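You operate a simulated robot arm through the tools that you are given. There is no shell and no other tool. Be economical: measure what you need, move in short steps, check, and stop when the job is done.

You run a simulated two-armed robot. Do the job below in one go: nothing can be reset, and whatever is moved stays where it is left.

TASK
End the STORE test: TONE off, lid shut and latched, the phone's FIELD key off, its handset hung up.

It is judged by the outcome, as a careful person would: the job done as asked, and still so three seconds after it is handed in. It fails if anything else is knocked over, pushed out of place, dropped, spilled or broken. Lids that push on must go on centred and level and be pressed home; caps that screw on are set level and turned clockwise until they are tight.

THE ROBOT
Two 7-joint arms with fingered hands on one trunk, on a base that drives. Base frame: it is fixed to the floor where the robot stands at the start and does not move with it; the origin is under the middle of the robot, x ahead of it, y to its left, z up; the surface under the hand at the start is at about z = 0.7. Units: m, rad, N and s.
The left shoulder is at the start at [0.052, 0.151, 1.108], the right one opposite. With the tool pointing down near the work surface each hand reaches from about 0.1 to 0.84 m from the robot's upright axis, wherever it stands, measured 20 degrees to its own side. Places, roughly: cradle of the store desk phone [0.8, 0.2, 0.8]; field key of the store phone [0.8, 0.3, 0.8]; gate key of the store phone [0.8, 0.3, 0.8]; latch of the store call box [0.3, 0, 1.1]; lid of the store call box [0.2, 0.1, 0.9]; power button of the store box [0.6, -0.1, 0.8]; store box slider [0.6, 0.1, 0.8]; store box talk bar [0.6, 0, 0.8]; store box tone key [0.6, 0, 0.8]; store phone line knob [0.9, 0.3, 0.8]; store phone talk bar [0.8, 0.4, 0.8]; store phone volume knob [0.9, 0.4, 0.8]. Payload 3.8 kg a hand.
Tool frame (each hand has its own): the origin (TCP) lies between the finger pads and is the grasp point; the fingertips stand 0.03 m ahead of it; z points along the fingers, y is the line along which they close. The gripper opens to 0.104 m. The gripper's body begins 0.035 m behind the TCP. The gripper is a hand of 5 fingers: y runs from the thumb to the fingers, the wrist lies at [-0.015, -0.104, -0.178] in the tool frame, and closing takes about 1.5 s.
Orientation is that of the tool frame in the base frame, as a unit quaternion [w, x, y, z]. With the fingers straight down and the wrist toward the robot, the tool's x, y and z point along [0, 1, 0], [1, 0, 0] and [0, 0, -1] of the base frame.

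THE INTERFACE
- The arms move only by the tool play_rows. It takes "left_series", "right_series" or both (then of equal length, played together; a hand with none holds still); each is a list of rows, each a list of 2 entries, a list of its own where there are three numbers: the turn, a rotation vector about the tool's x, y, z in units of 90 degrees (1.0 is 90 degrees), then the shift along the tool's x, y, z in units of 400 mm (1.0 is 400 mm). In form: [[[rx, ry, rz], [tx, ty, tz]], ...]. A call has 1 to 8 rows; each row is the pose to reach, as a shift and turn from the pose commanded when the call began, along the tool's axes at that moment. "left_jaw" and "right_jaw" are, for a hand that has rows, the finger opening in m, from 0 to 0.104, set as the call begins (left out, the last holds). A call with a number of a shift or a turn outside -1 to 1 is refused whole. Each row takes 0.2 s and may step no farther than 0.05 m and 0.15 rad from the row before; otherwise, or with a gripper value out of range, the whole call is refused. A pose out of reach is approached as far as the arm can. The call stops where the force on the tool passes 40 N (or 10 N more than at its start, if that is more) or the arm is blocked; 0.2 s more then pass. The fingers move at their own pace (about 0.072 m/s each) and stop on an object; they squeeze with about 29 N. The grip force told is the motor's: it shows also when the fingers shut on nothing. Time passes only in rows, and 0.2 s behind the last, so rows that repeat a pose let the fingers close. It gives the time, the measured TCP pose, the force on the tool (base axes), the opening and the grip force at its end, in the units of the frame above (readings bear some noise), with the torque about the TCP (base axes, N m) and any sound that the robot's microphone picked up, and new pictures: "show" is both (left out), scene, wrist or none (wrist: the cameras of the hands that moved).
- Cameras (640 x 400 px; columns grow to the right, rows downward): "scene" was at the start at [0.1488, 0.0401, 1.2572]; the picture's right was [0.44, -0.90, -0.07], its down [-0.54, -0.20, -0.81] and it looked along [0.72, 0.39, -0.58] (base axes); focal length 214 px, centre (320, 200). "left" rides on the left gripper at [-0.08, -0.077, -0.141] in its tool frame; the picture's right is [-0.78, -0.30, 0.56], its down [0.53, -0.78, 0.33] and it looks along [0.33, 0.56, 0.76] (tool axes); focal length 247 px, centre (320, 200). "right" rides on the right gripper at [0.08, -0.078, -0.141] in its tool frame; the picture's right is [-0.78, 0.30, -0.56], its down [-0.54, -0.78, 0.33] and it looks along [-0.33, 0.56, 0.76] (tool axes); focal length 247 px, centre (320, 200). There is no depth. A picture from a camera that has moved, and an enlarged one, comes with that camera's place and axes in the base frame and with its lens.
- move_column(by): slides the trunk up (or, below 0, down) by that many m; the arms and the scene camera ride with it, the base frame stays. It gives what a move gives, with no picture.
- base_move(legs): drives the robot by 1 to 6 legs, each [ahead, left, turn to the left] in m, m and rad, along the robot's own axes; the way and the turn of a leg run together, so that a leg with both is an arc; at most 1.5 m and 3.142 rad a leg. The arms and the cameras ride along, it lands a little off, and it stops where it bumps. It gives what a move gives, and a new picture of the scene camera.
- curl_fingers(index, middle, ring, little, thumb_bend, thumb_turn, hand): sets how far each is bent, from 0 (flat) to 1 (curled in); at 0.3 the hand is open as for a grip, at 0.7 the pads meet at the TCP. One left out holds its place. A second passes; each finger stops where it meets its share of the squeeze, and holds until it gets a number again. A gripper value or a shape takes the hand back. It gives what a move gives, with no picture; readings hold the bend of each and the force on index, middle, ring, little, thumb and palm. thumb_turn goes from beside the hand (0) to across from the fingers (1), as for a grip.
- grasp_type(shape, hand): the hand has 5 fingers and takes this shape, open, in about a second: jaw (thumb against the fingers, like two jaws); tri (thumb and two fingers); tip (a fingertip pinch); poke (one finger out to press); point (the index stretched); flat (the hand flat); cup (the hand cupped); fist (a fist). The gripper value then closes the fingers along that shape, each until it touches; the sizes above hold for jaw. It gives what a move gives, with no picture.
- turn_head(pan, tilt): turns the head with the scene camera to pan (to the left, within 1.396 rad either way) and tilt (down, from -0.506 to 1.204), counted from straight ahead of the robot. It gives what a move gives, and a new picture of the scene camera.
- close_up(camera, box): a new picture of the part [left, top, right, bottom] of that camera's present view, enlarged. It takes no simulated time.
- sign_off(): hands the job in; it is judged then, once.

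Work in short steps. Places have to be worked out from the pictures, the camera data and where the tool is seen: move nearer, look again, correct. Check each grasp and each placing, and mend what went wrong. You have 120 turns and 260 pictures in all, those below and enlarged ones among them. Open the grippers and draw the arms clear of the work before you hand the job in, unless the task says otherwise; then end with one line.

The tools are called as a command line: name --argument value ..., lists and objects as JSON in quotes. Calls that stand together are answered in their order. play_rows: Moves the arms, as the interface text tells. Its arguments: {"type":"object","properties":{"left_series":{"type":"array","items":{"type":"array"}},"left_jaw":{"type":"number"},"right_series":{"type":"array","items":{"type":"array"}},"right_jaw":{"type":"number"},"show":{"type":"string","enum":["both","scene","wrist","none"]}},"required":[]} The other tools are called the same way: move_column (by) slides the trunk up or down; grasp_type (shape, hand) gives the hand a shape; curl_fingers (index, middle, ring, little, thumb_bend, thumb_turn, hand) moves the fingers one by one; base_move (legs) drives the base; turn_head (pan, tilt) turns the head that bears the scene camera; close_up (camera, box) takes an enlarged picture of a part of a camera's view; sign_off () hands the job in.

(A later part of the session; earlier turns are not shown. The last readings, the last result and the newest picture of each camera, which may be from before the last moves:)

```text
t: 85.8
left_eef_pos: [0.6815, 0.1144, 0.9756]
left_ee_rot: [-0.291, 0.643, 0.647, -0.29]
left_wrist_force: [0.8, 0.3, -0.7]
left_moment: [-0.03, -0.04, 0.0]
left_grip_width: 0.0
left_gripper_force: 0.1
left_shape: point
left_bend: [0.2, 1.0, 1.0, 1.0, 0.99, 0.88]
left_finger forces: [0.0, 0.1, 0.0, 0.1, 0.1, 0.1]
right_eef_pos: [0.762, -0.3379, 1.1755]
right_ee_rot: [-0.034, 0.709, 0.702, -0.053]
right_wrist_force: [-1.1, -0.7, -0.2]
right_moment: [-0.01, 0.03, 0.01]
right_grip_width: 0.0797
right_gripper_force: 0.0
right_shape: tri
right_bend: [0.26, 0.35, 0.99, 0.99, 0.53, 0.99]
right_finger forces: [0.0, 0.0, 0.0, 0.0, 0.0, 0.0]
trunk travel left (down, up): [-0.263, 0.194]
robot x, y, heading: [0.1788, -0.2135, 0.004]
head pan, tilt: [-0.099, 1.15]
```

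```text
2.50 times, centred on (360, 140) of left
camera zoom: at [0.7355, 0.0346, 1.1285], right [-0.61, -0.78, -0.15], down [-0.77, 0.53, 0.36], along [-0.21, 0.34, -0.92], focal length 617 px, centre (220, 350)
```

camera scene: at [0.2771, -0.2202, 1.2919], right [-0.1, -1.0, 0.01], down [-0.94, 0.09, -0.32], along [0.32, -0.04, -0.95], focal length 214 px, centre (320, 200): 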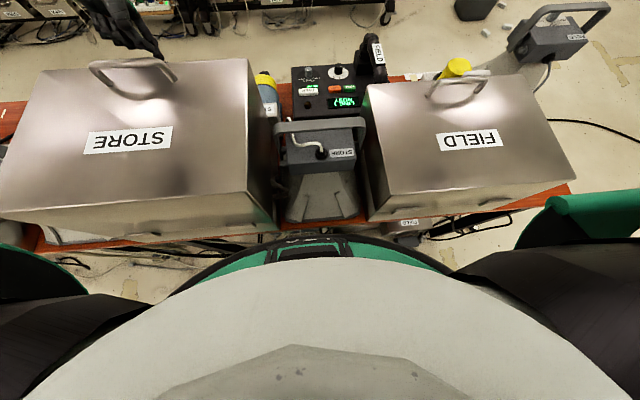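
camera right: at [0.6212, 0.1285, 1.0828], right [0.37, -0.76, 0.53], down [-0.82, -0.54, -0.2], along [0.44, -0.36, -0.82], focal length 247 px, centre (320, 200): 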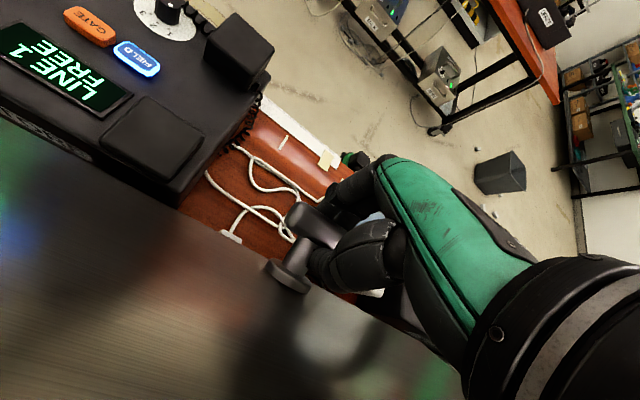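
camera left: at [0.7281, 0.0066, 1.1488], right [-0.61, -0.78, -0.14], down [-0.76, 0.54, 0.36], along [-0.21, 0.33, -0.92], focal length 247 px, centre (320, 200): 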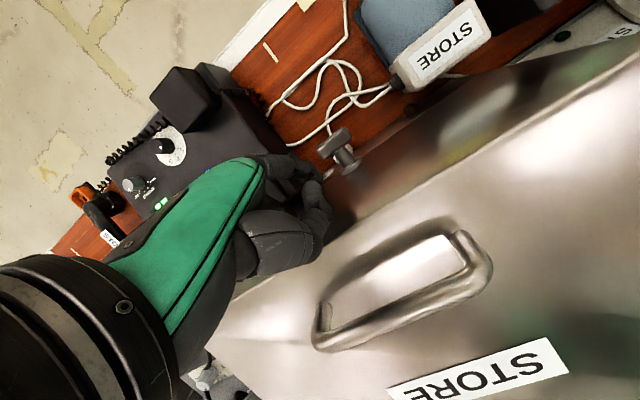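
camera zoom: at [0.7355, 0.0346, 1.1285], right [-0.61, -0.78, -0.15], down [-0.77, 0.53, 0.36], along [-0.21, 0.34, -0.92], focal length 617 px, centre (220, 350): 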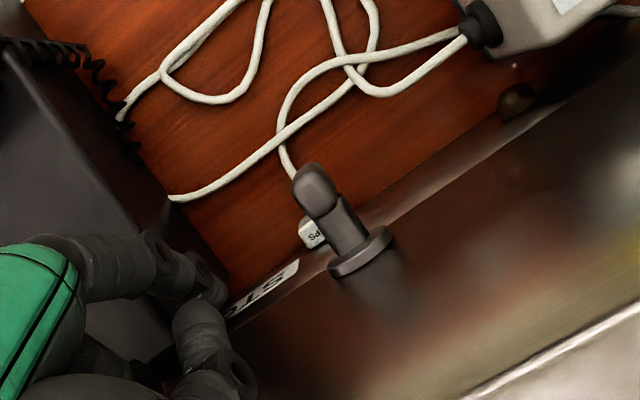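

The bar now stands vertical, so the latch is turned home. Next is the FIELD key, at about (0.778, 0.255, 0.81): I'll raise the left hand, back off and drive left.

play_rows --left_series '[[[0, 0, 0], [0, -0.08, -0.07]], [[0, 0, 0], [0, -0.16, -0.14]], [[-0.06, 0, 0], [0, -0.23, -0.2]], [[-0.12, 0, 0], [0, -0.3, -0.27]], [[-0.2, 0, 0], [0, -0.36, -0.33]], [[-0.28, 0, 0], [0, -0.4, -0.36]], [[-0.37, 0, 0], [0, -0.4, -0.36]], [[-0.46, 0, 0], [0, -0.4, -0.36]]]' --show "none"

base_move --legs '[[-0.08, 0, 0], [0, 0.3, 0]]'

turn_head --pan 0.3 --tilt 0.75

```text
t: 87.5
left_eef_pos: [0.6834, 0.1155, 1.1907]
left_ee_rot: [-0.044, 0.704, 0.708, -0.042]
left_wrist_force: [-0.6, -0.4, -0.6]
left_moment: [-0.01, 0.01, -0.04]
left_grip_width: 0.0002
left_gripper_force: 0.1
left_shape: point
left_bend: [0.2, 1.0, 1.0, 1.0, 0.99, 0.88]
left_finger forces: [0.0, 0.0, 0.0, 0.0, 0.0, 0.0]
right_eef_pos: [0.7611, -0.3377, 1.1757]
right_ee_rot: [-0.033, 0.709, 0.703, -0.053]
right_wrist_force: [-0.5, -0.6, -0.3]
right_moment: [0.01, 0.01, 0.04]
right_grip_width: 0.0797
right_gripper_force: 0.0
right_shape: tri
right_bend: [0.26, 0.35, 0.99, 0.99, 0.53, 0.99]
right_finger forces: [0.0, 0.0, 0.0, 0.1, 0.0, 0.0]
trunk travel left (down, up): [-0.263, 0.194]
robot x, y, heading: [0.1874, -0.2165, 0.007]
head pan, tilt: [-0.099, 1.15]
```

```text
t: 90.2
left_eef_pos: [0.5999, 0.4121, 1.1909]
left_ee_rot: [-0.047, 0.703, 0.709, -0.043]
left_wrist_force: [1.1, -0.9, -0.1]
left_moment: [0.01, 0.01, -0.02]
left_grip_width: 0.0002
left_gripper_force: 0.0
left_shape: point
left_bend: [0.2, 1.0, 1.0, 1.0, 0.99, 0.88]
left_finger forces: [0.1, 0.1, 0.0, 0.1, 0.0, 0.0]
right_eef_pos: [0.6785, -0.0401, 1.175]
right_ee_rot: [-0.034, 0.708, 0.703, -0.053]
right_wrist_force: [-0.1, 0.5, -0.4]
right_moment: [0.0, 0.02, 0.01]
right_grip_width: 0.0797
right_gripper_force: 0.1
right_shape: tri
right_bend: [0.26, 0.35, 0.99, 0.99, 0.53, 0.99]
right_finger forces: [0.0, 0.1, 0.0, 0.0, 0.0, 0.1]
trunk travel left (down, up): [-0.263, 0.194]
robot x, y, heading: [0.0993, 0.0843, 0.004]
head pan, tilt: [-0.099, 1.15]
camera scene: at [0.1996, 0.0785, 1.2911], right [-0.09, -1.0, 0.01], down [-0.95, 0.08, -0.32], along [0.31, -0.04, -0.95], focal length 214 px, centre (320, 200)
```

scene: 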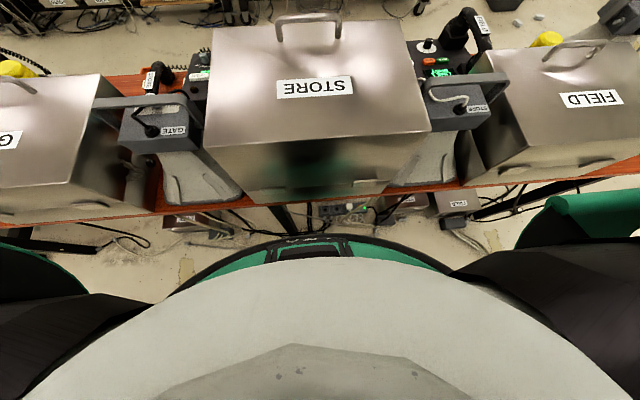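

```text
t: 91.1
left_eef_pos: [0.6006, 0.4142, 1.1898]
left_ee_rot: [-0.046, 0.703, 0.709, -0.043]
left_wrist_force: [0.0, -1.3, -1.1]
left_moment: [0.0, 0.01, 0.02]
left_grip_width: 0.0001
left_gripper_force: 0.1
left_shape: point
left_bend: [0.2, 1.0, 1.0, 1.0, 0.99, 0.88]
left_finger forces: [0.0, 0.1, 0.0, 0.0, 0.0, 0.0]
right_eef_pos: [0.6788, -0.0395, 1.1759]
right_ee_rot: [-0.034, 0.709, 0.703, -0.053]
right_wrist_force: [0.1, 0.1, 0.7]
right_moment: [-0.02, 0.03, 0.02]
right_grip_width: 0.0797
right_gripper_force: 0.0
right_shape: tri
right_bend: [0.26, 0.35, 0.99, 0.99, 0.53, 0.99]
right_finger forces: [0.0, 0.0, 0.0, 0.1, 0.0, 0.0]
trunk travel left (down, up): [-0.263, 0.194]
robot x, y, heading: [0.1041, 0.0826, 0.006]
head pan, tilt: [0.3, 0.75]
camera scene: at [0.2218, 0.1105, 1.3177], right [0.3, -0.95, -0.03], down [-0.72, -0.21, -0.66], along [0.62, 0.22, -0.75], focal length 214 px, centre (320, 200)
```

scene: 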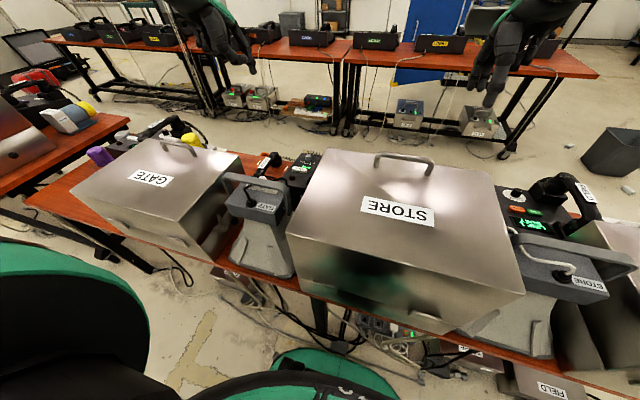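

I'll bring the left fingertip toward a spot above the FIELD key, in two stages.

play_rows --left_series '[[[0, 0, 0], [-0.06, 0.06, 0.06]], [[0, 0, 0], [-0.12, 0.12, 0.12]], [[0, 0, 0], [-0.18, 0.18, 0.18]], [[0, 0, 0], [-0.24, 0.24, 0.24]], [[0, 0, 0], [-0.3, 0.3, 0.3]], [[0, 0, 0], [-0.36, 0.357, 0.36]], [[0, 0, 0], [-0.36, 0.357, 0.44]]]' --show "both"

close_up --camera "left" --box '[240, 120, 440, 280]'

```text
t: 92.7
left_eef_pos: [0.7235, 0.2722, 0.9977]
left_ee_rot: [-0.046, 0.702, 0.709, -0.043]
left_wrist_force: [0.1, 0.4, 0.6]
left_moment: [-0.03, 0.03, 0.02]
left_grip_width: 0.0001
left_gripper_force: 0.1
left_shape: point
left_bend: [0.2, 1.0, 1.0, 1.0, 0.99, 0.88]
left_finger forces: [0.1, 0.0, 0.0, 0.0, 0.1, 0.1]
right_eef_pos: [0.679, -0.0381, 1.1749]
right_ee_rot: [-0.034, 0.708, 0.703, -0.054]
right_wrist_force: [0.6, -0.7, 0.5]
right_moment: [-0.03, 0.01, 0.0]
right_grip_width: 0.0797
right_gripper_force: 0.0
right_shape: tri
right_bend: [0.26, 0.35, 0.99, 0.99, 0.53, 0.99]
right_finger forces: [0.1, 0.1, 0.1, 0.0, 0.0, 0.0]
trunk travel left (down, up): [-0.263, 0.194]
robot x, y, heading: [0.098, 0.0825, 0.008]
head pan, tilt: [0.3, 0.75]
camera scene: at [0.2219, 0.1108, 1.3178], right [0.3, -0.95, -0.03], down [-0.72, -0.21, -0.66], along [0.63, 0.22, -0.75], focal length 214 px, centre (320, 200)
camera left: at [0.6636, 0.1909, 1.149], right [-0.36, -0.78, -0.52], down [-0.82, 0.53, -0.23], along [0.45, 0.34, -0.82], focal length 247 px, centre (320, 200)
```

scene: 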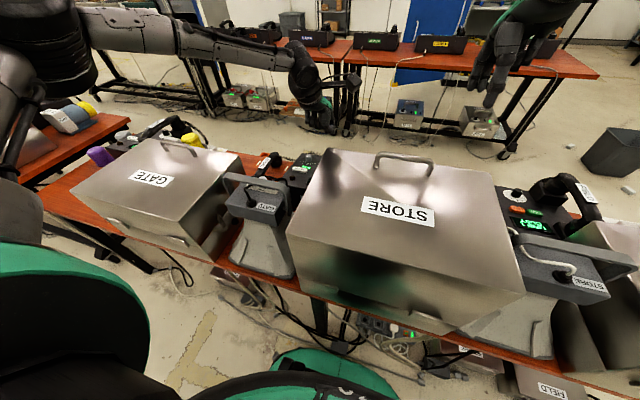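
left: 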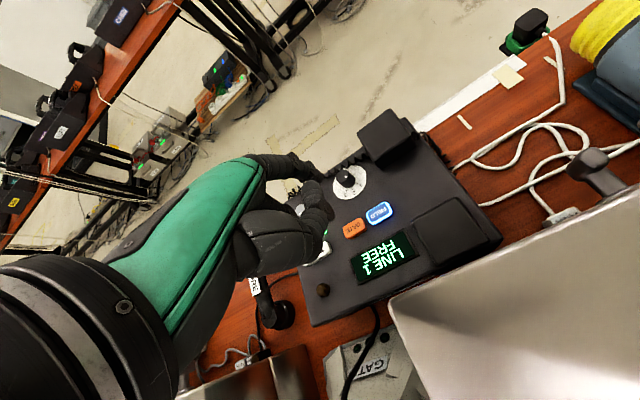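

```text
2.50 times, centred on (340, 200) of left
camera zoom: at [0.6636, 0.1909, 1.149], right [-0.36, -0.78, -0.52], down [-0.82, 0.53, -0.23], along [0.45, 0.34, -0.82], focal length 617 px, centre (270, 200)
```

zoom: 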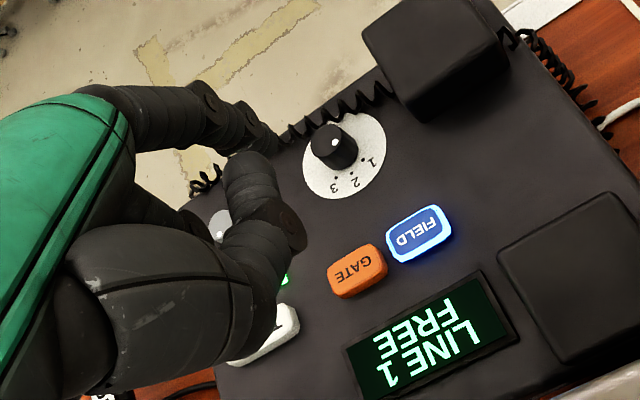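

The key re-measures at (0.777, 0.254). I'll move down to about 3 cm above it.

play_rows --left_series '[[[0, 0, 0], [-0.015, -0.02, 0.1]], [[0, 0, 0], [-0.015, -0.01, 0.2]], [[0, 0, 0], [-0.015, -0.002, 0.29]]]' --show "none"

close_up --camera "left" --box '[260, 120, 420, 250]'

close_up --camera "right" --box '[0, 0, 320, 200]'

```text
t: 93.5
left_eef_pos: [0.6995, 0.271, 0.8867]
left_ee_rot: [-0.043, 0.703, 0.709, -0.042]
left_wrist_force: [0.4, -0.8, -0.2]
left_moment: [0.02, 0.0, 0.01]
left_grip_width: 0.0
left_gripper_force: 0.1
left_shape: point
left_bend: [0.2, 1.0, 1.0, 1.0, 0.99, 0.88]
left_finger forces: [0.1, 0.1, 0.1, 0.1, 0.0, 0.0]
left hand out of reach, approached as far as the arm can: row 3
right_eef_pos: [0.6795, -0.0392, 1.1747]
right_ee_rot: [-0.034, 0.708, 0.704, -0.053]
right_wrist_force: [-0.5, 0.0, 1.0]
right_moment: [-0.02, 0.0, -0.01]
right_grip_width: 0.0794
right_gripper_force: 0.0
right_shape: tri
right_bend: [0.26, 0.35, 0.99, 0.99, 0.53, 0.99]
right_finger forces: [0.1, 0.0, 0.1, 0.1, 0.1, 0.0]
trunk travel left (down, up): [-0.263, 0.194]
robot x, y, heading: [0.099, 0.0803, 0.007]
head pan, tilt: [0.3, 0.75]
```

```text
3.08 times, centred on (340, 185) of left
camera zoom: at [0.639, 0.1913, 1.0375], right [-0.36, -0.78, -0.52], down [-0.82, 0.53, -0.23], along [0.46, 0.34, -0.82], focal length 760 px, centre (258, 246)
```

zoom: 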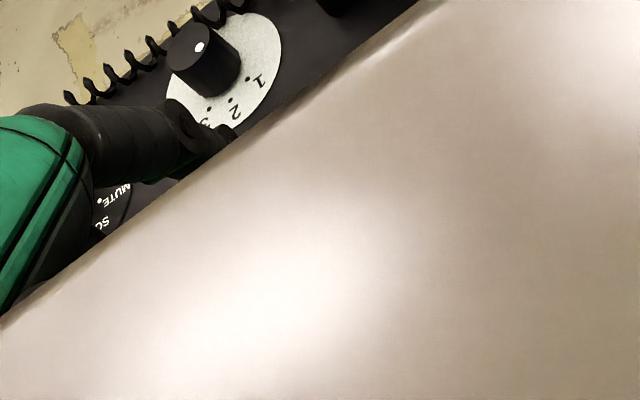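

```text
2.00 times, centred on (160, 100) of right
camera zoom: at [0.621, 0.0459, 1.322], right [0.36, -0.76, 0.54], down [-0.81, -0.54, -0.22], along [0.46, -0.36, -0.81], focal length 494 px, centre (640, 400)
```

zoom: 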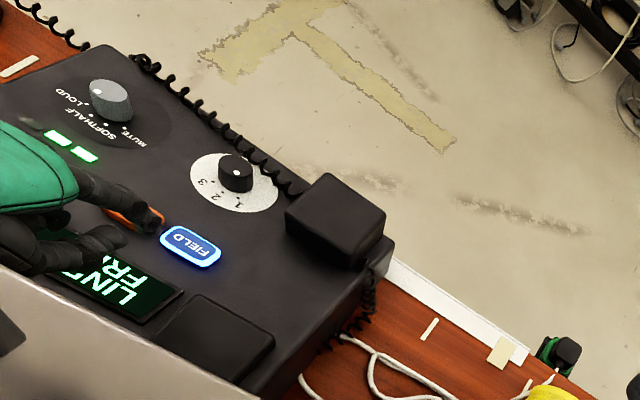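

From the right camera the tip is 1 cm short of the key, and the reach is used up. I'll raise slightly and drive forward 4 cm.

play_rows --left_series '[[[0, 0, 0], [0, 0, -0.06]]]' --show "none"

base_move --legs '[[0.04, 0, 0]]'

close_up --camera "right" --box '[0, 0, 320, 200]'

```text
t: 93.9
left_eef_pos: [0.6999, 0.2718, 0.9109]
left_ee_rot: [-0.046, 0.703, 0.709, -0.043]
left_wrist_force: [0.4, 0.1, 0.4]
left_moment: [0.02, -0.03, 0.04]
left_grip_width: 0.0
left_gripper_force: 0.1
left_shape: point
left_bend: [0.2, 1.0, 1.0, 1.0, 0.99, 0.88]
left_finger forces: [0.0, 0.0, 0.0, 0.1, 0.0, 0.0]
right_eef_pos: [0.6779, -0.0388, 1.1755]
right_ee_rot: [-0.033, 0.708, 0.703, -0.053]
right_wrist_force: [0.9, -0.1, 1.4]
right_moment: [-0.01, 0.0, 0.02]
right_grip_width: 0.0797
right_gripper_force: 0.0
right_shape: tri
right_bend: [0.26, 0.35, 0.99, 0.99, 0.53, 0.99]
right_finger forces: [0.1, 0.0, 0.1, 0.1, 0.0, 0.0]
trunk travel left (down, up): [-0.263, 0.194]
robot x, y, heading: [0.101, 0.0867, 0.007]
head pan, tilt: [0.3, 0.75]
```

```text
t: 95.0
left_eef_pos: [0.7401, 0.2726, 0.9082]
left_ee_rot: [-0.048, 0.702, 0.71, -0.044]
left_wrist_force: [2.0, -0.7, -0.4]
left_moment: [-0.01, 0.06, -0.01]
left_grip_width: 0.0002
left_gripper_force: 0.1
left_shape: point
left_bend: [0.2, 1.0, 1.0, 1.0, 0.99, 0.88]
left_finger forces: [0.0, 0.1, 0.0, 0.0, 0.0, 0.0]
right_eef_pos: [0.7198, -0.0371, 1.1707]
right_ee_rot: [-0.036, 0.707, 0.704, -0.056]
right_wrist_force: [0.9, -0.3, 0.4]
right_moment: [0.04, 0.02, 0.04]
right_grip_width: 0.0798
right_gripper_force: 0.0
right_shape: tri
right_bend: [0.26, 0.35, 0.99, 0.99, 0.53, 0.99]
right_finger forces: [0.0, 0.1, 0.1, 0.0, 0.1, 0.0]
trunk travel left (down, up): [-0.263, 0.194]
robot x, y, heading: [0.1351, 0.0818, 0.011]
head pan, tilt: [0.3, 0.75]
stopped in leg 1: the robot was blocked; the commanded pose is now the measured one
camera scene: at [0.2633, 0.1104, 1.317], right [0.3, -0.95, -0.03], down [-0.72, -0.21, -0.66], along [0.62, 0.22, -0.75], focal length 214 px, centre (320, 200)
```

scene: 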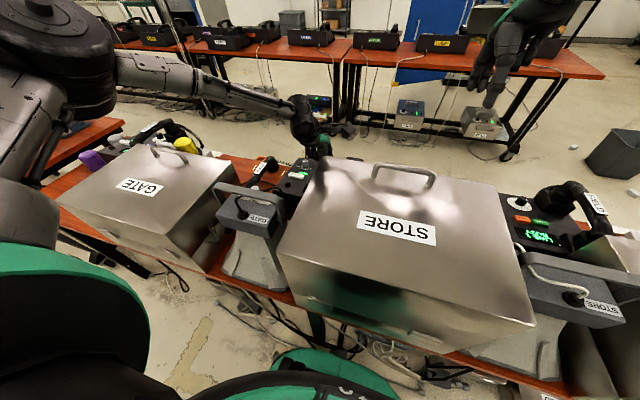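

```text
2.00 times, centred on (160, 100) of right
camera zoom: at [0.663, 0.0468, 1.3185], right [0.36, -0.76, 0.54], down [-0.81, -0.54, -0.21], along [0.45, -0.36, -0.82], focal length 494 px, centre (640, 400)
```

zoom: 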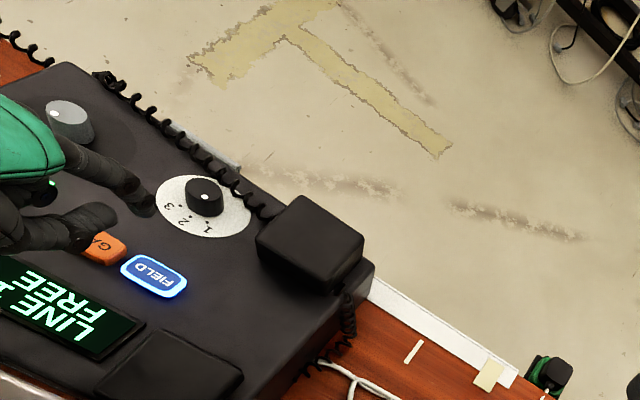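

The base bumped lightly at +3.6 cm, which is enough. I'll shift the tip back 3 cm over the key and down to just above it.

play_rows --left_series '[[[0, 0, 0], [-0.0175, -0.08, 0.0]], [[0, 0, 0], [-0.0175, -0.075, 0.06]], [[0, 0, 0], [-0.0175, -0.068, 0.11]]]' --show "none"

close_up --camera "right" --box '[0, 60, 160, 180]'

```text
t: 95.8
left_eef_pos: [0.7036, 0.2657, 0.8713]
left_ee_rot: [-0.045, 0.701, 0.71, -0.043]
left_wrist_force: [0.2, 0.0, 0.9]
left_moment: [-0.02, -0.02, 0.03]
left_grip_width: 0.0
left_gripper_force: 0.1
left_shape: point
left_bend: [0.2, 1.0, 1.0, 1.0, 0.99, 0.88]
left_finger forces: [0.1, 0.0, 0.0, 0.0, 0.0, 0.1]
right_eef_pos: [0.7155, -0.0382, 1.1744]
right_ee_rot: [-0.035, 0.707, 0.704, -0.054]
right_wrist_force: [0.7, 0.2, -0.7]
right_moment: [-0.02, 0.01, 0.01]
right_grip_width: 0.0796
right_gripper_force: 0.0
right_shape: tri
right_bend: [0.26, 0.35, 0.99, 0.99, 0.53, 0.99]
right_finger forces: [0.1, 0.0, 0.1, 0.0, 0.1, 0.1]
trunk travel left (down, up): [-0.263, 0.194]
robot x, y, heading: [0.1361, 0.0871, 0.012]
head pan, tilt: [0.3, 0.75]
```

```text
3.33 times, centred on (80, 120) of right
camera zoom: at [0.6572, 0.0468, 1.3213], right [0.36, -0.76, 0.54], down [-0.81, -0.54, -0.22], along [0.46, -0.36, -0.81], focal length 823 px, centre (1120, 467)
```

zoom: 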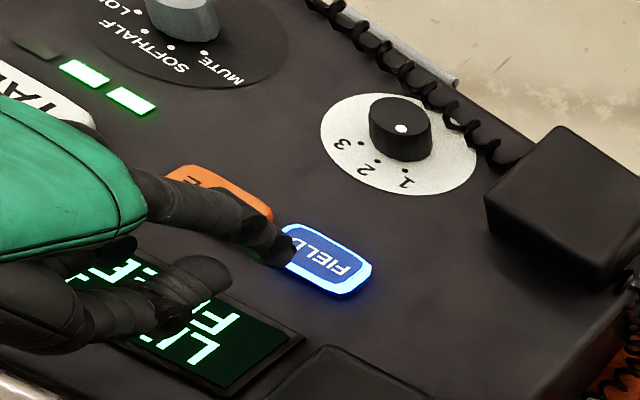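

The tip is about 8 mm short in x. I'll correct that and press down in small steps.

play_rows --left_series '[[[0, 0, 0], [-0.004, 0.022, 0.0]], [[0, 0, 0], [-0.004, 0.026, 0.03]], [[0, 0, 0], [-0.004, 0.028, 0.045]], [[0, 0, 0], [-0.004, 0.029, 0.055]], [[0, 0, 0], [-0.004, 0.03, 0.065]]]' --show "none"

close_up --camera "right" --box '[0, 60, 160, 180]'

```text
t: 97.0
left_eef_pos: [0.7026, 0.2713, 0.8529]
left_ee_rot: [-0.046, 0.703, 0.709, -0.042]
left_wrist_force: [0.6, 0.1, -1.0]
left_moment: [0.01, 0.03, -0.05]
left_grip_width: 0.0
left_gripper_force: 0.1
left_shape: point
left_bend: [0.2, 1.0, 1.0, 1.0, 0.99, 0.88]
left_finger forces: [0.1, 0.1, 0.0, 0.0, 0.0, 0.1]
left hand out of reach, approached as far as the arm can: row 2, 3, 4, 5
right_eef_pos: [0.7145, -0.0374, 1.1754]
right_ee_rot: [-0.035, 0.707, 0.704, -0.053]
right_wrist_force: [-0.1, 0.0, -0.2]
right_moment: [0.0, 0.0, 0.05]
right_grip_width: 0.0799
right_gripper_force: 0.1
right_shape: tri
right_bend: [0.26, 0.35, 0.99, 0.99, 0.53, 0.99]
right_finger forces: [0.0, 0.0, 0.0, 0.0, 0.1, 0.1]
trunk travel left (down, up): [-0.263, 0.194]
robot x, y, heading: [0.1347, 0.0844, 0.011]
head pan, tilt: [0.3, 0.75]
```

```text
3.33 times, centred on (80, 120) of right
camera zoom: at [0.6566, 0.0467, 1.3216], right [0.36, -0.76, 0.54], down [-0.81, -0.54, -0.22], along [0.46, -0.36, -0.81], focal length 823 px, centre (1120, 467)
```

zoom: 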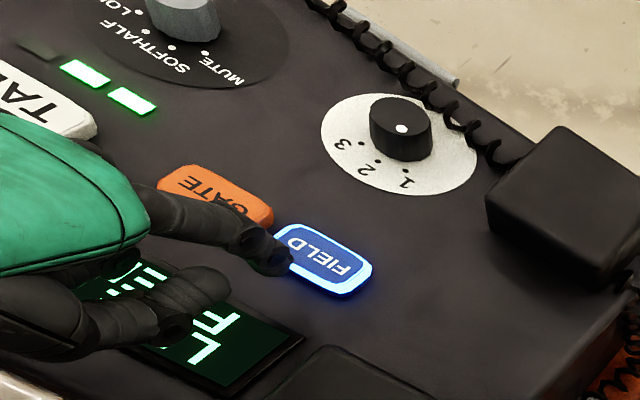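

The arm's joints limit it while going down here. I'll set the tip's x–y slightly higher and then press by lowering the trunk.

play_rows --left_series '[[[0, 0, 0], [0, 0, -0.04]], [[0, 0, 0], [-0.014, 0.018, -0.04]]]' --show "none"

move_column --by -0.02

close_up --camera "right" --box '[0, 60, 160, 180]'

```text
t: 97.6
left_eef_pos: [0.712, 0.2661, 0.869]
left_ee_rot: [-0.046, 0.702, 0.71, -0.043]
left_wrist_force: [0.8, -0.4, -0.3]
left_moment: [-0.01, 0.02, -0.02]
left_grip_width: 0.0
left_gripper_force: 0.0
left_shape: point
left_bend: [0.2, 1.0, 1.0, 1.0, 0.99, 0.88]
left_finger forces: [0.0, 0.1, 0.0, 0.0, 0.1, 0.0]
right_eef_pos: [0.7153, -0.038, 1.174]
right_ee_rot: [-0.034, 0.707, 0.705, -0.054]
right_wrist_force: [-0.4, -0.6, -0.6]
right_moment: [0.01, -0.02, 0.02]
right_grip_width: 0.0797
right_gripper_force: 0.0
right_shape: tri
right_bend: [0.26, 0.35, 0.99, 0.99, 0.53, 0.99]
right_finger forces: [0.0, 0.1, 0.0, 0.1, 0.0, 0.0]
trunk travel left (down, up): [-0.263, 0.194]
robot x, y, heading: [0.1365, 0.0857, 0.013]
head pan, tilt: [0.3, 0.75]
```

```text
t: 98.2
left_eef_pos: [0.7135, 0.2656, 0.8474]
left_ee_rot: [-0.046, 0.702, 0.71, -0.042]
left_wrist_force: [0.9, -0.6, 0.2]
left_moment: [-0.01, -0.03, -0.03]
left_grip_width: 0.0
left_gripper_force: 0.0
left_shape: point
left_bend: [0.2, 1.0, 1.0, 1.0, 0.99, 0.88]
left_finger forces: [0.0, 0.0, 0.0, 0.1, 0.1, 0.0]
right_eef_pos: [0.7148, -0.0387, 1.1543]
right_ee_rot: [-0.034, 0.708, 0.704, -0.053]
right_wrist_force: [0.5, 0.6, 0.9]
right_moment: [-0.01, -0.05, 0.0]
right_grip_width: 0.0797
right_gripper_force: 0.0
right_shape: tri
right_bend: [0.26, 0.35, 0.99, 0.99, 0.53, 0.99]
right_finger forces: [0.0, 0.1, 0.1, 0.0, 0.1, 0.0]
trunk travel left (down, up): [-0.243, 0.214]
robot x, y, heading: [0.1392, 0.0822, 0.006]
head pan, tilt: [0.3, 0.75]
```

```text
3.33 times, centred on (80, 120) of right
camera zoom: at [0.6572, 0.0464, 1.3014], right [0.36, -0.76, 0.54], down [-0.81, -0.54, -0.22], along [0.46, -0.36, -0.81], focal length 823 px, centre (1120, 467)
```

zoom: 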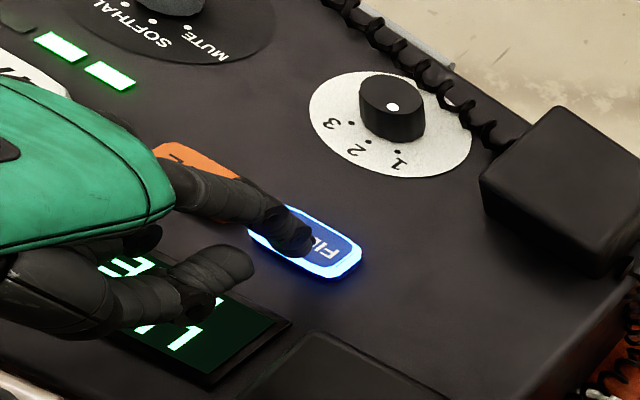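

The tip is right over the FIELD key. Lowering a little more at a time.

move_column --by -0.01

move_column --by -0.005

close_up --camera "right" --box '[0, 60, 160, 180]'

```text
t: 98.8
left_eef_pos: [0.7128, 0.2664, 0.8377]
left_ee_rot: [-0.045, 0.702, 0.71, -0.043]
left_wrist_force: [0.1, 0.1, 1.0]
left_moment: [0.0, 0.0, -0.02]
left_grip_width: 0.0961
left_gripper_force: 0.1
left_shape: point
left_bend: [0.2, 1.0, 1.0, 1.0, 0.99, 0.88]
left_finger forces: [0.6, 0.0, 0.1, 0.0, 0.1, 0.1]
right_eef_pos: [0.7146, -0.0367, 1.1451]
right_ee_rot: [-0.034, 0.707, 0.704, -0.054]
right_wrist_force: [-0.5, 0.5, 0.4]
right_moment: [0.01, 0.03, 0.03]
right_grip_width: 0.0797
right_gripper_force: 0.1
right_shape: tri
right_bend: [0.26, 0.35, 0.99, 0.99, 0.53, 0.99]
right_finger forces: [0.0, 0.0, 0.0, 0.0, 0.0, 0.1]
trunk travel left (down, up): [-0.233, 0.224]
robot x, y, heading: [0.134, 0.0803, 0.011]
head pan, tilt: [0.3, 0.75]
heard: click
```

```text
t: 99.4
left_eef_pos: [0.7125, 0.2659, 0.8331]
left_ee_rot: [-0.044, 0.702, 0.71, -0.042]
left_wrist_force: [-0.5, 0.8, 3.6]
left_moment: [-0.04, -0.2, -0.02]
left_grip_width: 0.0957
left_gripper_force: 0.1
left_shape: point
left_bend: [0.19, 1.0, 1.0, 1.0, 0.99, 0.88]
left_finger forces: [3.2, 0.0, 0.1, 0.0, 0.0, 0.0]
right_eef_pos: [0.7135, -0.0378, 1.1406]
right_ee_rot: [-0.034, 0.707, 0.704, -0.053]
right_wrist_force: [-0.7, 0.0, 0.9]
right_moment: [0.0, 0.0, -0.02]
right_grip_width: 0.0797
right_gripper_force: 0.1
right_shape: tri
right_bend: [0.26, 0.35, 0.99, 0.99, 0.53, 0.99]
right_finger forces: [0.1, 0.0, 0.0, 0.0, 0.0, 0.0]
trunk travel left (down, up): [-0.228, 0.229]
robot x, y, heading: [0.1372, 0.083, 0.009]
head pan, tilt: [0.3, 0.75]
heard: click
```

```text
3.33 times, centred on (80, 120) of right
camera zoom: at [0.656, 0.0464, 1.2868], right [0.36, -0.76, 0.54], down [-0.81, -0.54, -0.22], along [0.46, -0.36, -0.81], focal length 823 px, centre (1120, 467)
```

zoom: 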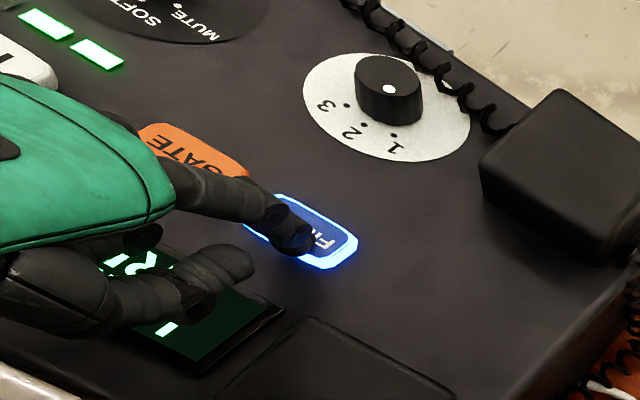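

Two clicks, and the key still glows, so it may have toggled twice. I'll raise the trunk and look.

move_column --by 0.03

close_up --camera "right" --box '[0, 60, 160, 180]'

```text
t: 100.1
left_eef_pos: [0.712, 0.2659, 0.8626]
left_ee_rot: [-0.047, 0.702, 0.71, -0.043]
left_wrist_force: [0.3, 0.2, 0.1]
left_moment: [0.01, 0.03, 0.0]
left_grip_width: 0.0001
left_gripper_force: 0.0
left_shape: point
left_bend: [0.2, 1.0, 1.0, 1.0, 0.99, 0.88]
left_finger forces: [0.0, 0.0, 0.0, 0.0, 0.0, 0.0]
right_eef_pos: [0.7157, -0.0393, 1.1678]
right_ee_rot: [-0.035, 0.707, 0.705, -0.054]
right_wrist_force: [-0.4, 0.0, -0.6]
right_moment: [0.01, 0.01, 0.0]
right_grip_width: 0.0799
right_gripper_force: 0.0
right_shape: tri
right_bend: [0.26, 0.35, 0.99, 0.99, 0.53, 0.99]
right_finger forces: [0.0, 0.1, 0.0, 0.1, 0.0, 0.1]
trunk travel left (down, up): [-0.258, 0.199]
robot x, y, heading: [0.1408, 0.0855, 0.008]
head pan, tilt: [0.3, 0.75]
```

```text
3.33 times, centred on (80, 120) of right
camera zoom: at [0.657, 0.0466, 1.3161], right [0.36, -0.76, 0.54], down [-0.81, -0.54, -0.22], along [0.46, -0.36, -0.81], focal length 823 px, centre (1120, 467)
```

zoom: 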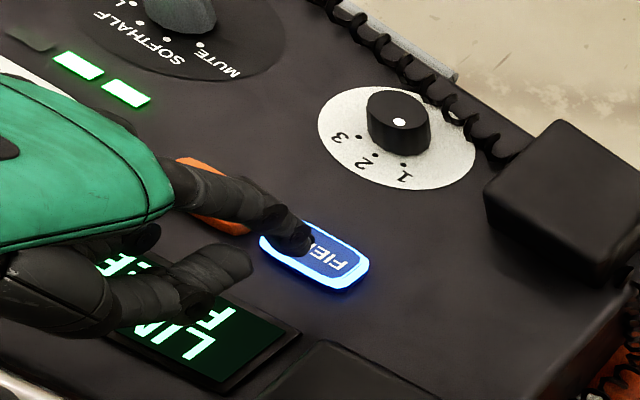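

It toggled off and on again. I'll do one continuous press.

move_column --by -0.031

move_column --by 0.04

close_up --camera "right" --box '[0, 60, 160, 180]'

```text
t: 100.9
left_eef_pos: [0.7111, 0.2653, 0.8339]
left_ee_rot: [-0.045, 0.702, 0.71, -0.043]
left_wrist_force: [0.6, 0.0, 3.4]
left_moment: [-0.06, -0.26, 0.01]
left_grip_width: 0.0002
left_gripper_force: 0.2
left_shape: point
left_bend: [0.19, 1.0, 1.0, 1.0, 0.99, 0.88]
left_finger forces: [3.7, 0.1, 0.1, 0.0, 0.1, 0.0]
right_eef_pos: [0.7126, -0.038, 1.1401]
right_ee_rot: [-0.034, 0.707, 0.705, -0.053]
right_wrist_force: [0.1, -0.5, 0.3]
right_moment: [-0.01, 0.01, 0.0]
right_grip_width: 0.0795
right_gripper_force: 0.1
right_shape: tri
right_bend: [0.26, 0.35, 0.99, 0.99, 0.53, 0.99]
right_finger forces: [0.0, 0.0, 0.0, 0.0, 0.1, 0.0]
trunk travel left (down, up): [-0.227, 0.23]
robot x, y, heading: [0.1361, 0.0849, 0.013]
head pan, tilt: [0.3, 0.75]
heard: click
```

```text
t: 101.7
left_eef_pos: [0.7123, 0.2661, 0.872]
left_ee_rot: [-0.046, 0.702, 0.709, -0.043]
left_wrist_force: [0.2, 0.3, -0.1]
left_moment: [-0.03, 0.04, 0.0]
left_grip_width: 0.0001
left_gripper_force: 0.1
left_shape: point
left_bend: [0.2, 1.0, 1.0, 1.0, 0.99, 0.88]
left_finger forces: [0.0, 0.1, 0.0, 0.0, 0.0, 0.0]
right_eef_pos: [0.715, -0.0376, 1.1769]
right_ee_rot: [-0.034, 0.707, 0.705, -0.054]
right_wrist_force: [-0.2, 0.4, -0.6]
right_moment: [-0.03, 0.03, -0.03]
right_grip_width: 0.0797
right_gripper_force: 0.0
right_shape: tri
right_bend: [0.26, 0.35, 0.99, 0.99, 0.53, 0.99]
right_finger forces: [0.0, 0.0, 0.0, 0.1, 0.0, 0.0]
trunk travel left (down, up): [-0.267, 0.19]
robot x, y, heading: [0.1397, 0.0817, 0.012]
head pan, tilt: [0.3, 0.75]
```

```text
3.33 times, centred on (80, 120) of right
camera zoom: at [0.6579, 0.0465, 1.3246], right [0.36, -0.76, 0.54], down [-0.81, -0.54, -0.22], along [0.45, -0.36, -0.82], focal length 823 px, centre (1120, 467)
```

zoom: 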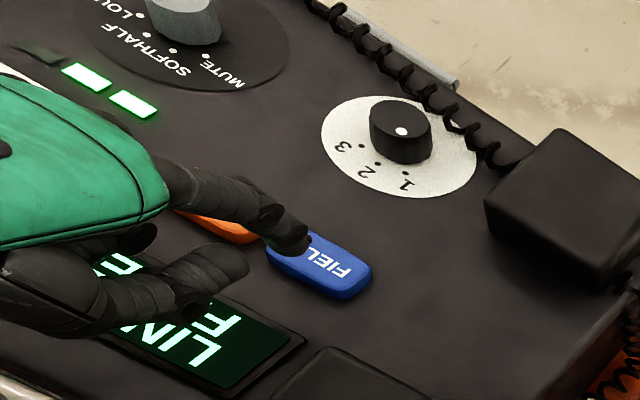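

FIELD is off. Now the handset: I'll raise the left hand, open it to the jaw shape, drive left, and take a look.

play_rows --left_series '[[[0, 0, 0], [0, -0.02, -0.1]], [[0, 0, 0], [0.02, -0.04, -0.2]], [[0, 0, 0], [0.05, -0.06, -0.3]], [[0, 0, 0], [0.1, -0.08, -0.4]], [[0, 0, 0], [0.15, -0.1, -0.5]], [[0, 0, 0], [0.2, -0.12, -0.6]]]' --show "none"

grasp_type --shape "jaw" --hand "left"

base_move --legs '[[-0.03, 0, 0], [0, 0.17, 0]]'

close_up --camera "left" --box '[0, 0, 640, 400]'

close_up --camera "right" --box '[0, 0, 640, 400]'

```text
t: 103.1
left_eef_pos: [0.6923, 0.346, 1.1184]
left_ee_rot: [-0.044, 0.702, 0.709, -0.043]
left_wrist_force: [-0.2, 0.0, 0.0]
left_moment: [-0.02, 0.01, -0.01]
left_grip_width: 0.0
left_gripper_force: 0.0
left_shape: point
left_bend: [0.2, 1.0, 1.0, 1.0, 0.99, 0.88]
left_finger forces: [0.0, 0.1, 0.0, 0.1, 0.0, 0.1]
right_eef_pos: [0.7143, -0.0375, 1.1778]
right_ee_rot: [-0.034, 0.707, 0.704, -0.053]
right_wrist_force: [-0.8, 0.0, -0.2]
right_moment: [-0.06, 0.0, -0.02]
right_grip_width: 0.0796
right_gripper_force: 0.0
right_shape: tri
right_bend: [0.26, 0.35, 0.99, 0.99, 0.53, 0.99]
right_finger forces: [0.0, 0.1, 0.0, 0.0, 0.0, 0.1]
trunk travel left (down, up): [-0.267, 0.19]
robot x, y, heading: [0.1366, 0.0803, 0.014]
head pan, tilt: [0.3, 0.75]
```

```text
t: 104.0
left_eef_pos: [0.6932, 0.3462, 1.1176]
left_ee_rot: [-0.045, 0.702, 0.709, -0.042]
left_wrist_force: [-0.3, -1.0, 0.7]
left_moment: [0.0, -0.02, -0.02]
left_grip_width: 0.1038
left_gripper_force: 0.0
left_shape: jaw
left_bend: [0.3, 0.3, 0.3, 0.3, 0.3, 0.97]
left_finger forces: [0.0, 0.1, 0.1, 0.0, 0.0, 0.0]
right_eef_pos: [0.7154, -0.0377, 1.1788]
right_ee_rot: [-0.034, 0.707, 0.704, -0.054]
right_wrist_force: [0.5, 0.3, -0.5]
right_moment: [0.02, 0.03, 0.01]
right_grip_width: 0.0798
right_gripper_force: 0.1
right_shape: tri
right_bend: [0.26, 0.35, 0.99, 0.99, 0.53, 0.99]
right_finger forces: [0.0, 0.0, 0.0, 0.0, 0.1, 0.0]
trunk travel left (down, up): [-0.267, 0.19]
robot x, y, heading: [0.1355, 0.0823, 0.012]
head pan, tilt: [0.3, 0.75]
```

```text
t: 105.9
left_eef_pos: [0.6597, 0.5132, 1.1201]
left_ee_rot: [-0.046, 0.701, 0.71, -0.041]
left_wrist_force: [-0.5, -0.6, -0.3]
left_moment: [-0.02, -0.01, -0.01]
left_grip_width: 0.1037
left_gripper_force: 0.0
left_shape: jaw
left_bend: [0.3, 0.3, 0.3, 0.3, 0.3, 0.97]
left_finger forces: [0.0, 0.0, 0.1, 0.0, 0.1, 0.0]
right_eef_pos: [0.6835, 0.1298, 1.1775]
right_ee_rot: [-0.035, 0.706, 0.705, -0.053]
right_wrist_force: [0.4, -0.4, -0.1]
right_moment: [0.01, -0.03, -0.02]
right_grip_width: 0.0794
right_gripper_force: 0.1
right_shape: tri
right_bend: [0.26, 0.35, 0.99, 0.99, 0.53, 0.99]
right_finger forces: [0.0, 0.1, 0.0, 0.1, 0.0, 0.0]
trunk travel left (down, up): [-0.267, 0.19]
robot x, y, heading: [0.099, 0.2496, 0.014]
head pan, tilt: [0.3, 0.75]
camera scene: at [0.223, 0.2762, 1.3224], right [0.31, -0.95, -0.03], down [-0.72, -0.21, -0.67], along [0.63, 0.23, -0.75], focal length 214 px, centre (320, 200)
```

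scene: 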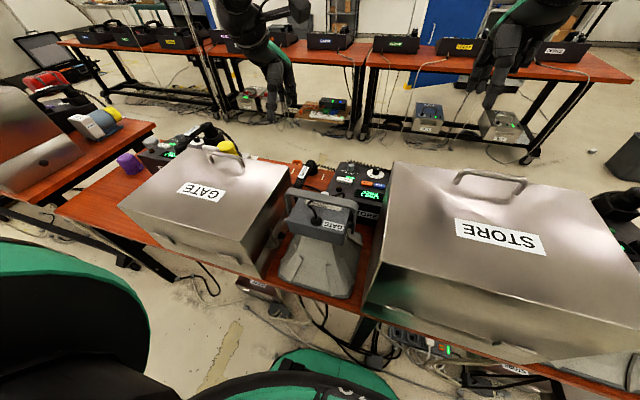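

```text
1.00 times, centred on (320, 200) of left (not enlarged: the box is as wide or as high as the picture)
camera zoom: at [0.6006, 0.4315, 1.2698], right [-0.35, -0.78, -0.52], down [-0.82, 0.53, -0.23], along [0.45, 0.35, -0.82], focal length 247 px, centre (320, 200)
```

zoom: 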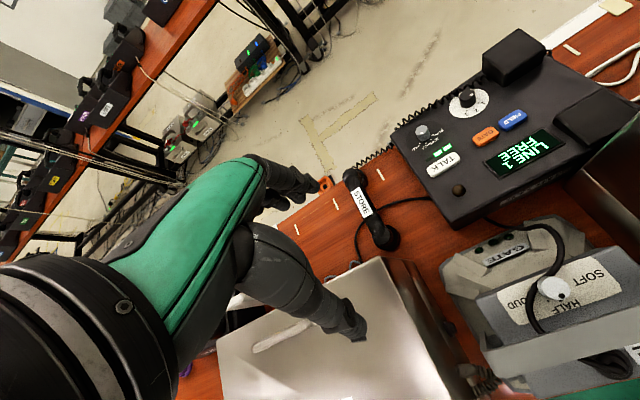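

```text
1.00 times, centred on (320, 200) of right (not enlarged: the box is as wide or as high as the picture)
camera zoom: at [0.6245, 0.2136, 1.3254], right [0.36, -0.76, 0.54], down [-0.81, -0.54, -0.22], along [0.46, -0.36, -0.82], focal length 247 px, centre (320, 200)
```

zoom: 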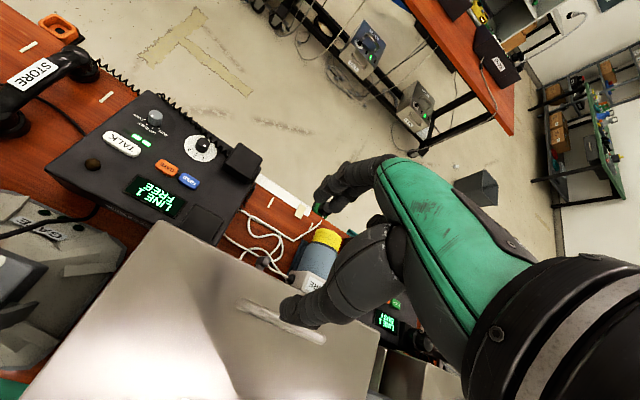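

close_up --camera "left" --box '[300, 140, 460, 270]'

close_up --camera "right" --box '[0, 10, 160, 140]'

close_up --camera "left" --box '[440, 10, 640, 200]'

```text
3.08 times, centred on (380, 205) of left
camera zoom: at [0.6006, 0.4315, 1.2698], right [-0.35, -0.78, -0.52], down [-0.82, 0.53, -0.23], along [0.45, 0.35, -0.82], focal length 760 px, centre (135, 185)
```

zoom: 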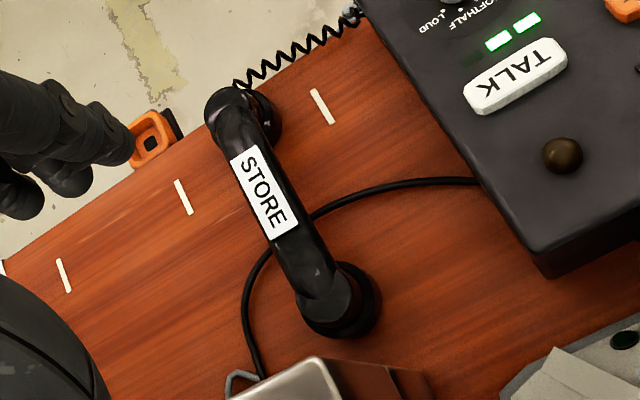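

```text
3.08 times, centred on (80, 75) of right
camera zoom: at [0.6245, 0.2136, 1.3254], right [0.36, -0.76, 0.54], down [-0.81, -0.54, -0.22], along [0.46, -0.36, -0.82], focal length 760 px, centre (1058, 585)
```

zoom: 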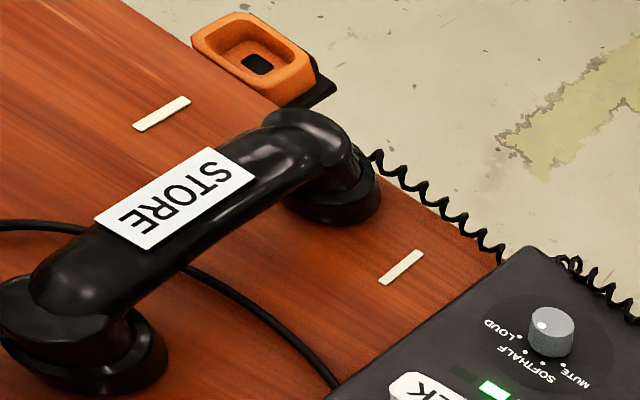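

```text
2.11 times, centred on (540, 105) of left
camera zoom: at [0.6006, 0.4315, 1.2698], right [-0.35, -0.78, -0.52], down [-0.82, 0.53, -0.23], along [0.45, 0.35, -0.82], focal length 520 px, centre (-143, 400)
```

zoom: 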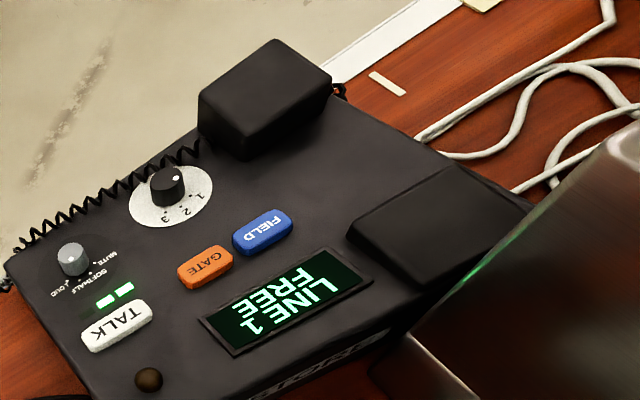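

The handset lies along x, its centre about (0.82, 0.555), top z ≈ 0.755; the cradle has a far block at (0.86, 0.20) and a near pad at (0.72, 0.19). I'll look at how the FIELD phone's handset rests, for reference.

turn_head --pan -0.55 --tilt 0.6

close_up --camera "right" --box '[340, 280, 460, 380]'

```text
t: 107.1
left_eef_pos: [0.6598, 0.514, 1.1188]
left_ee_rot: [-0.045, 0.701, 0.711, -0.043]
left_wrist_force: [0.1, -0.1, -0.5]
left_moment: [0.03, 0.02, -0.03]
left_grip_width: 0.1038
left_gripper_force: 0.0
left_shape: jaw
left_bend: [0.3, 0.3, 0.3, 0.3, 0.3, 0.97]
left_finger forces: [0.1, 0.0, 0.0, 0.0, 0.1, 0.0]
right_eef_pos: [0.6819, 0.1314, 1.1782]
right_ee_rot: [-0.034, 0.707, 0.705, -0.053]
right_wrist_force: [0.0, -0.3, -0.5]
right_moment: [-0.03, 0.06, -0.01]
right_grip_width: 0.0796
right_gripper_force: 0.1
right_shape: tri
right_bend: [0.26, 0.35, 0.99, 0.99, 0.53, 0.99]
right_finger forces: [0.1, 0.1, 0.0, 0.1, 0.0, 0.0]
trunk travel left (down, up): [-0.267, 0.19]
robot x, y, heading: [0.1077, 0.2531, 0.013]
head pan, tilt: [-0.55, 0.6]
camera scene: at [0.2212, 0.2074, 1.3355], right [-0.51, -0.86, 0.05], down [-0.56, 0.29, -0.78], along [0.65, -0.42, -0.63], focal length 214 px, centre (320, 200)
```

scene: 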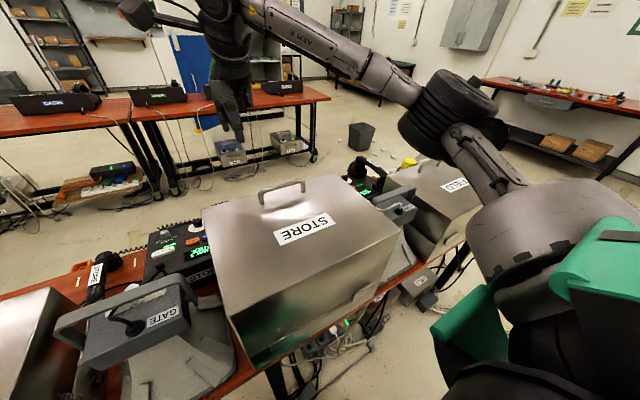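

```text
4.00 times, centred on (400, 330) of right
camera zoom: at [0.6243, 0.2154, 1.3255], right [0.36, -0.76, 0.54], down [-0.81, -0.54, -0.22], along [0.46, -0.36, -0.81], focal length 988 px, centre (0, -320)
```

zoom: 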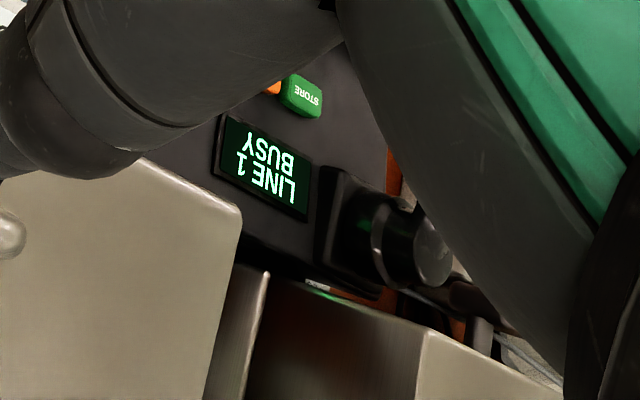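

close_up --camera "scene" --box '[330, 140, 430, 210]'

close_up --camera "scene" --box '[60, 210, 230, 310]'

```text
5.71 times, centred on (380, 175) of scene
camera zoom: at [0.2212, 0.2074, 1.3355], right [-0.51, -0.86, 0.05], down [-0.56, 0.29, -0.78], along [0.65, -0.42, -0.63], focal length 1226 px, centre (-23, 343)
```

zoom: 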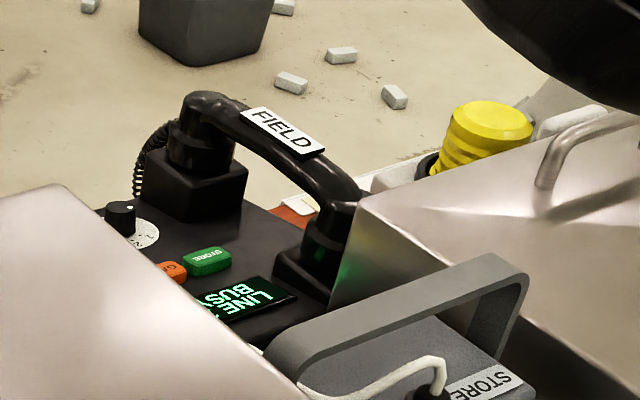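

```text
3.76 times, centred on (145, 260) of scene
camera zoom: at [0.2212, 0.2074, 1.3355], right [-0.51, -0.86, 0.05], down [-0.56, 0.29, -0.78], along [0.65, -0.42, -0.63], focal length 807 px, centre (979, -26)
```

zoom: 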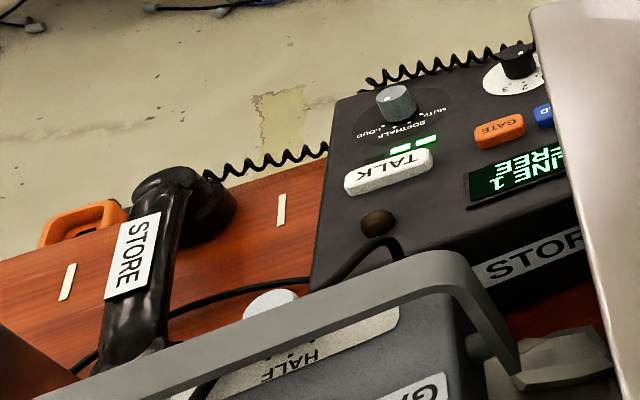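

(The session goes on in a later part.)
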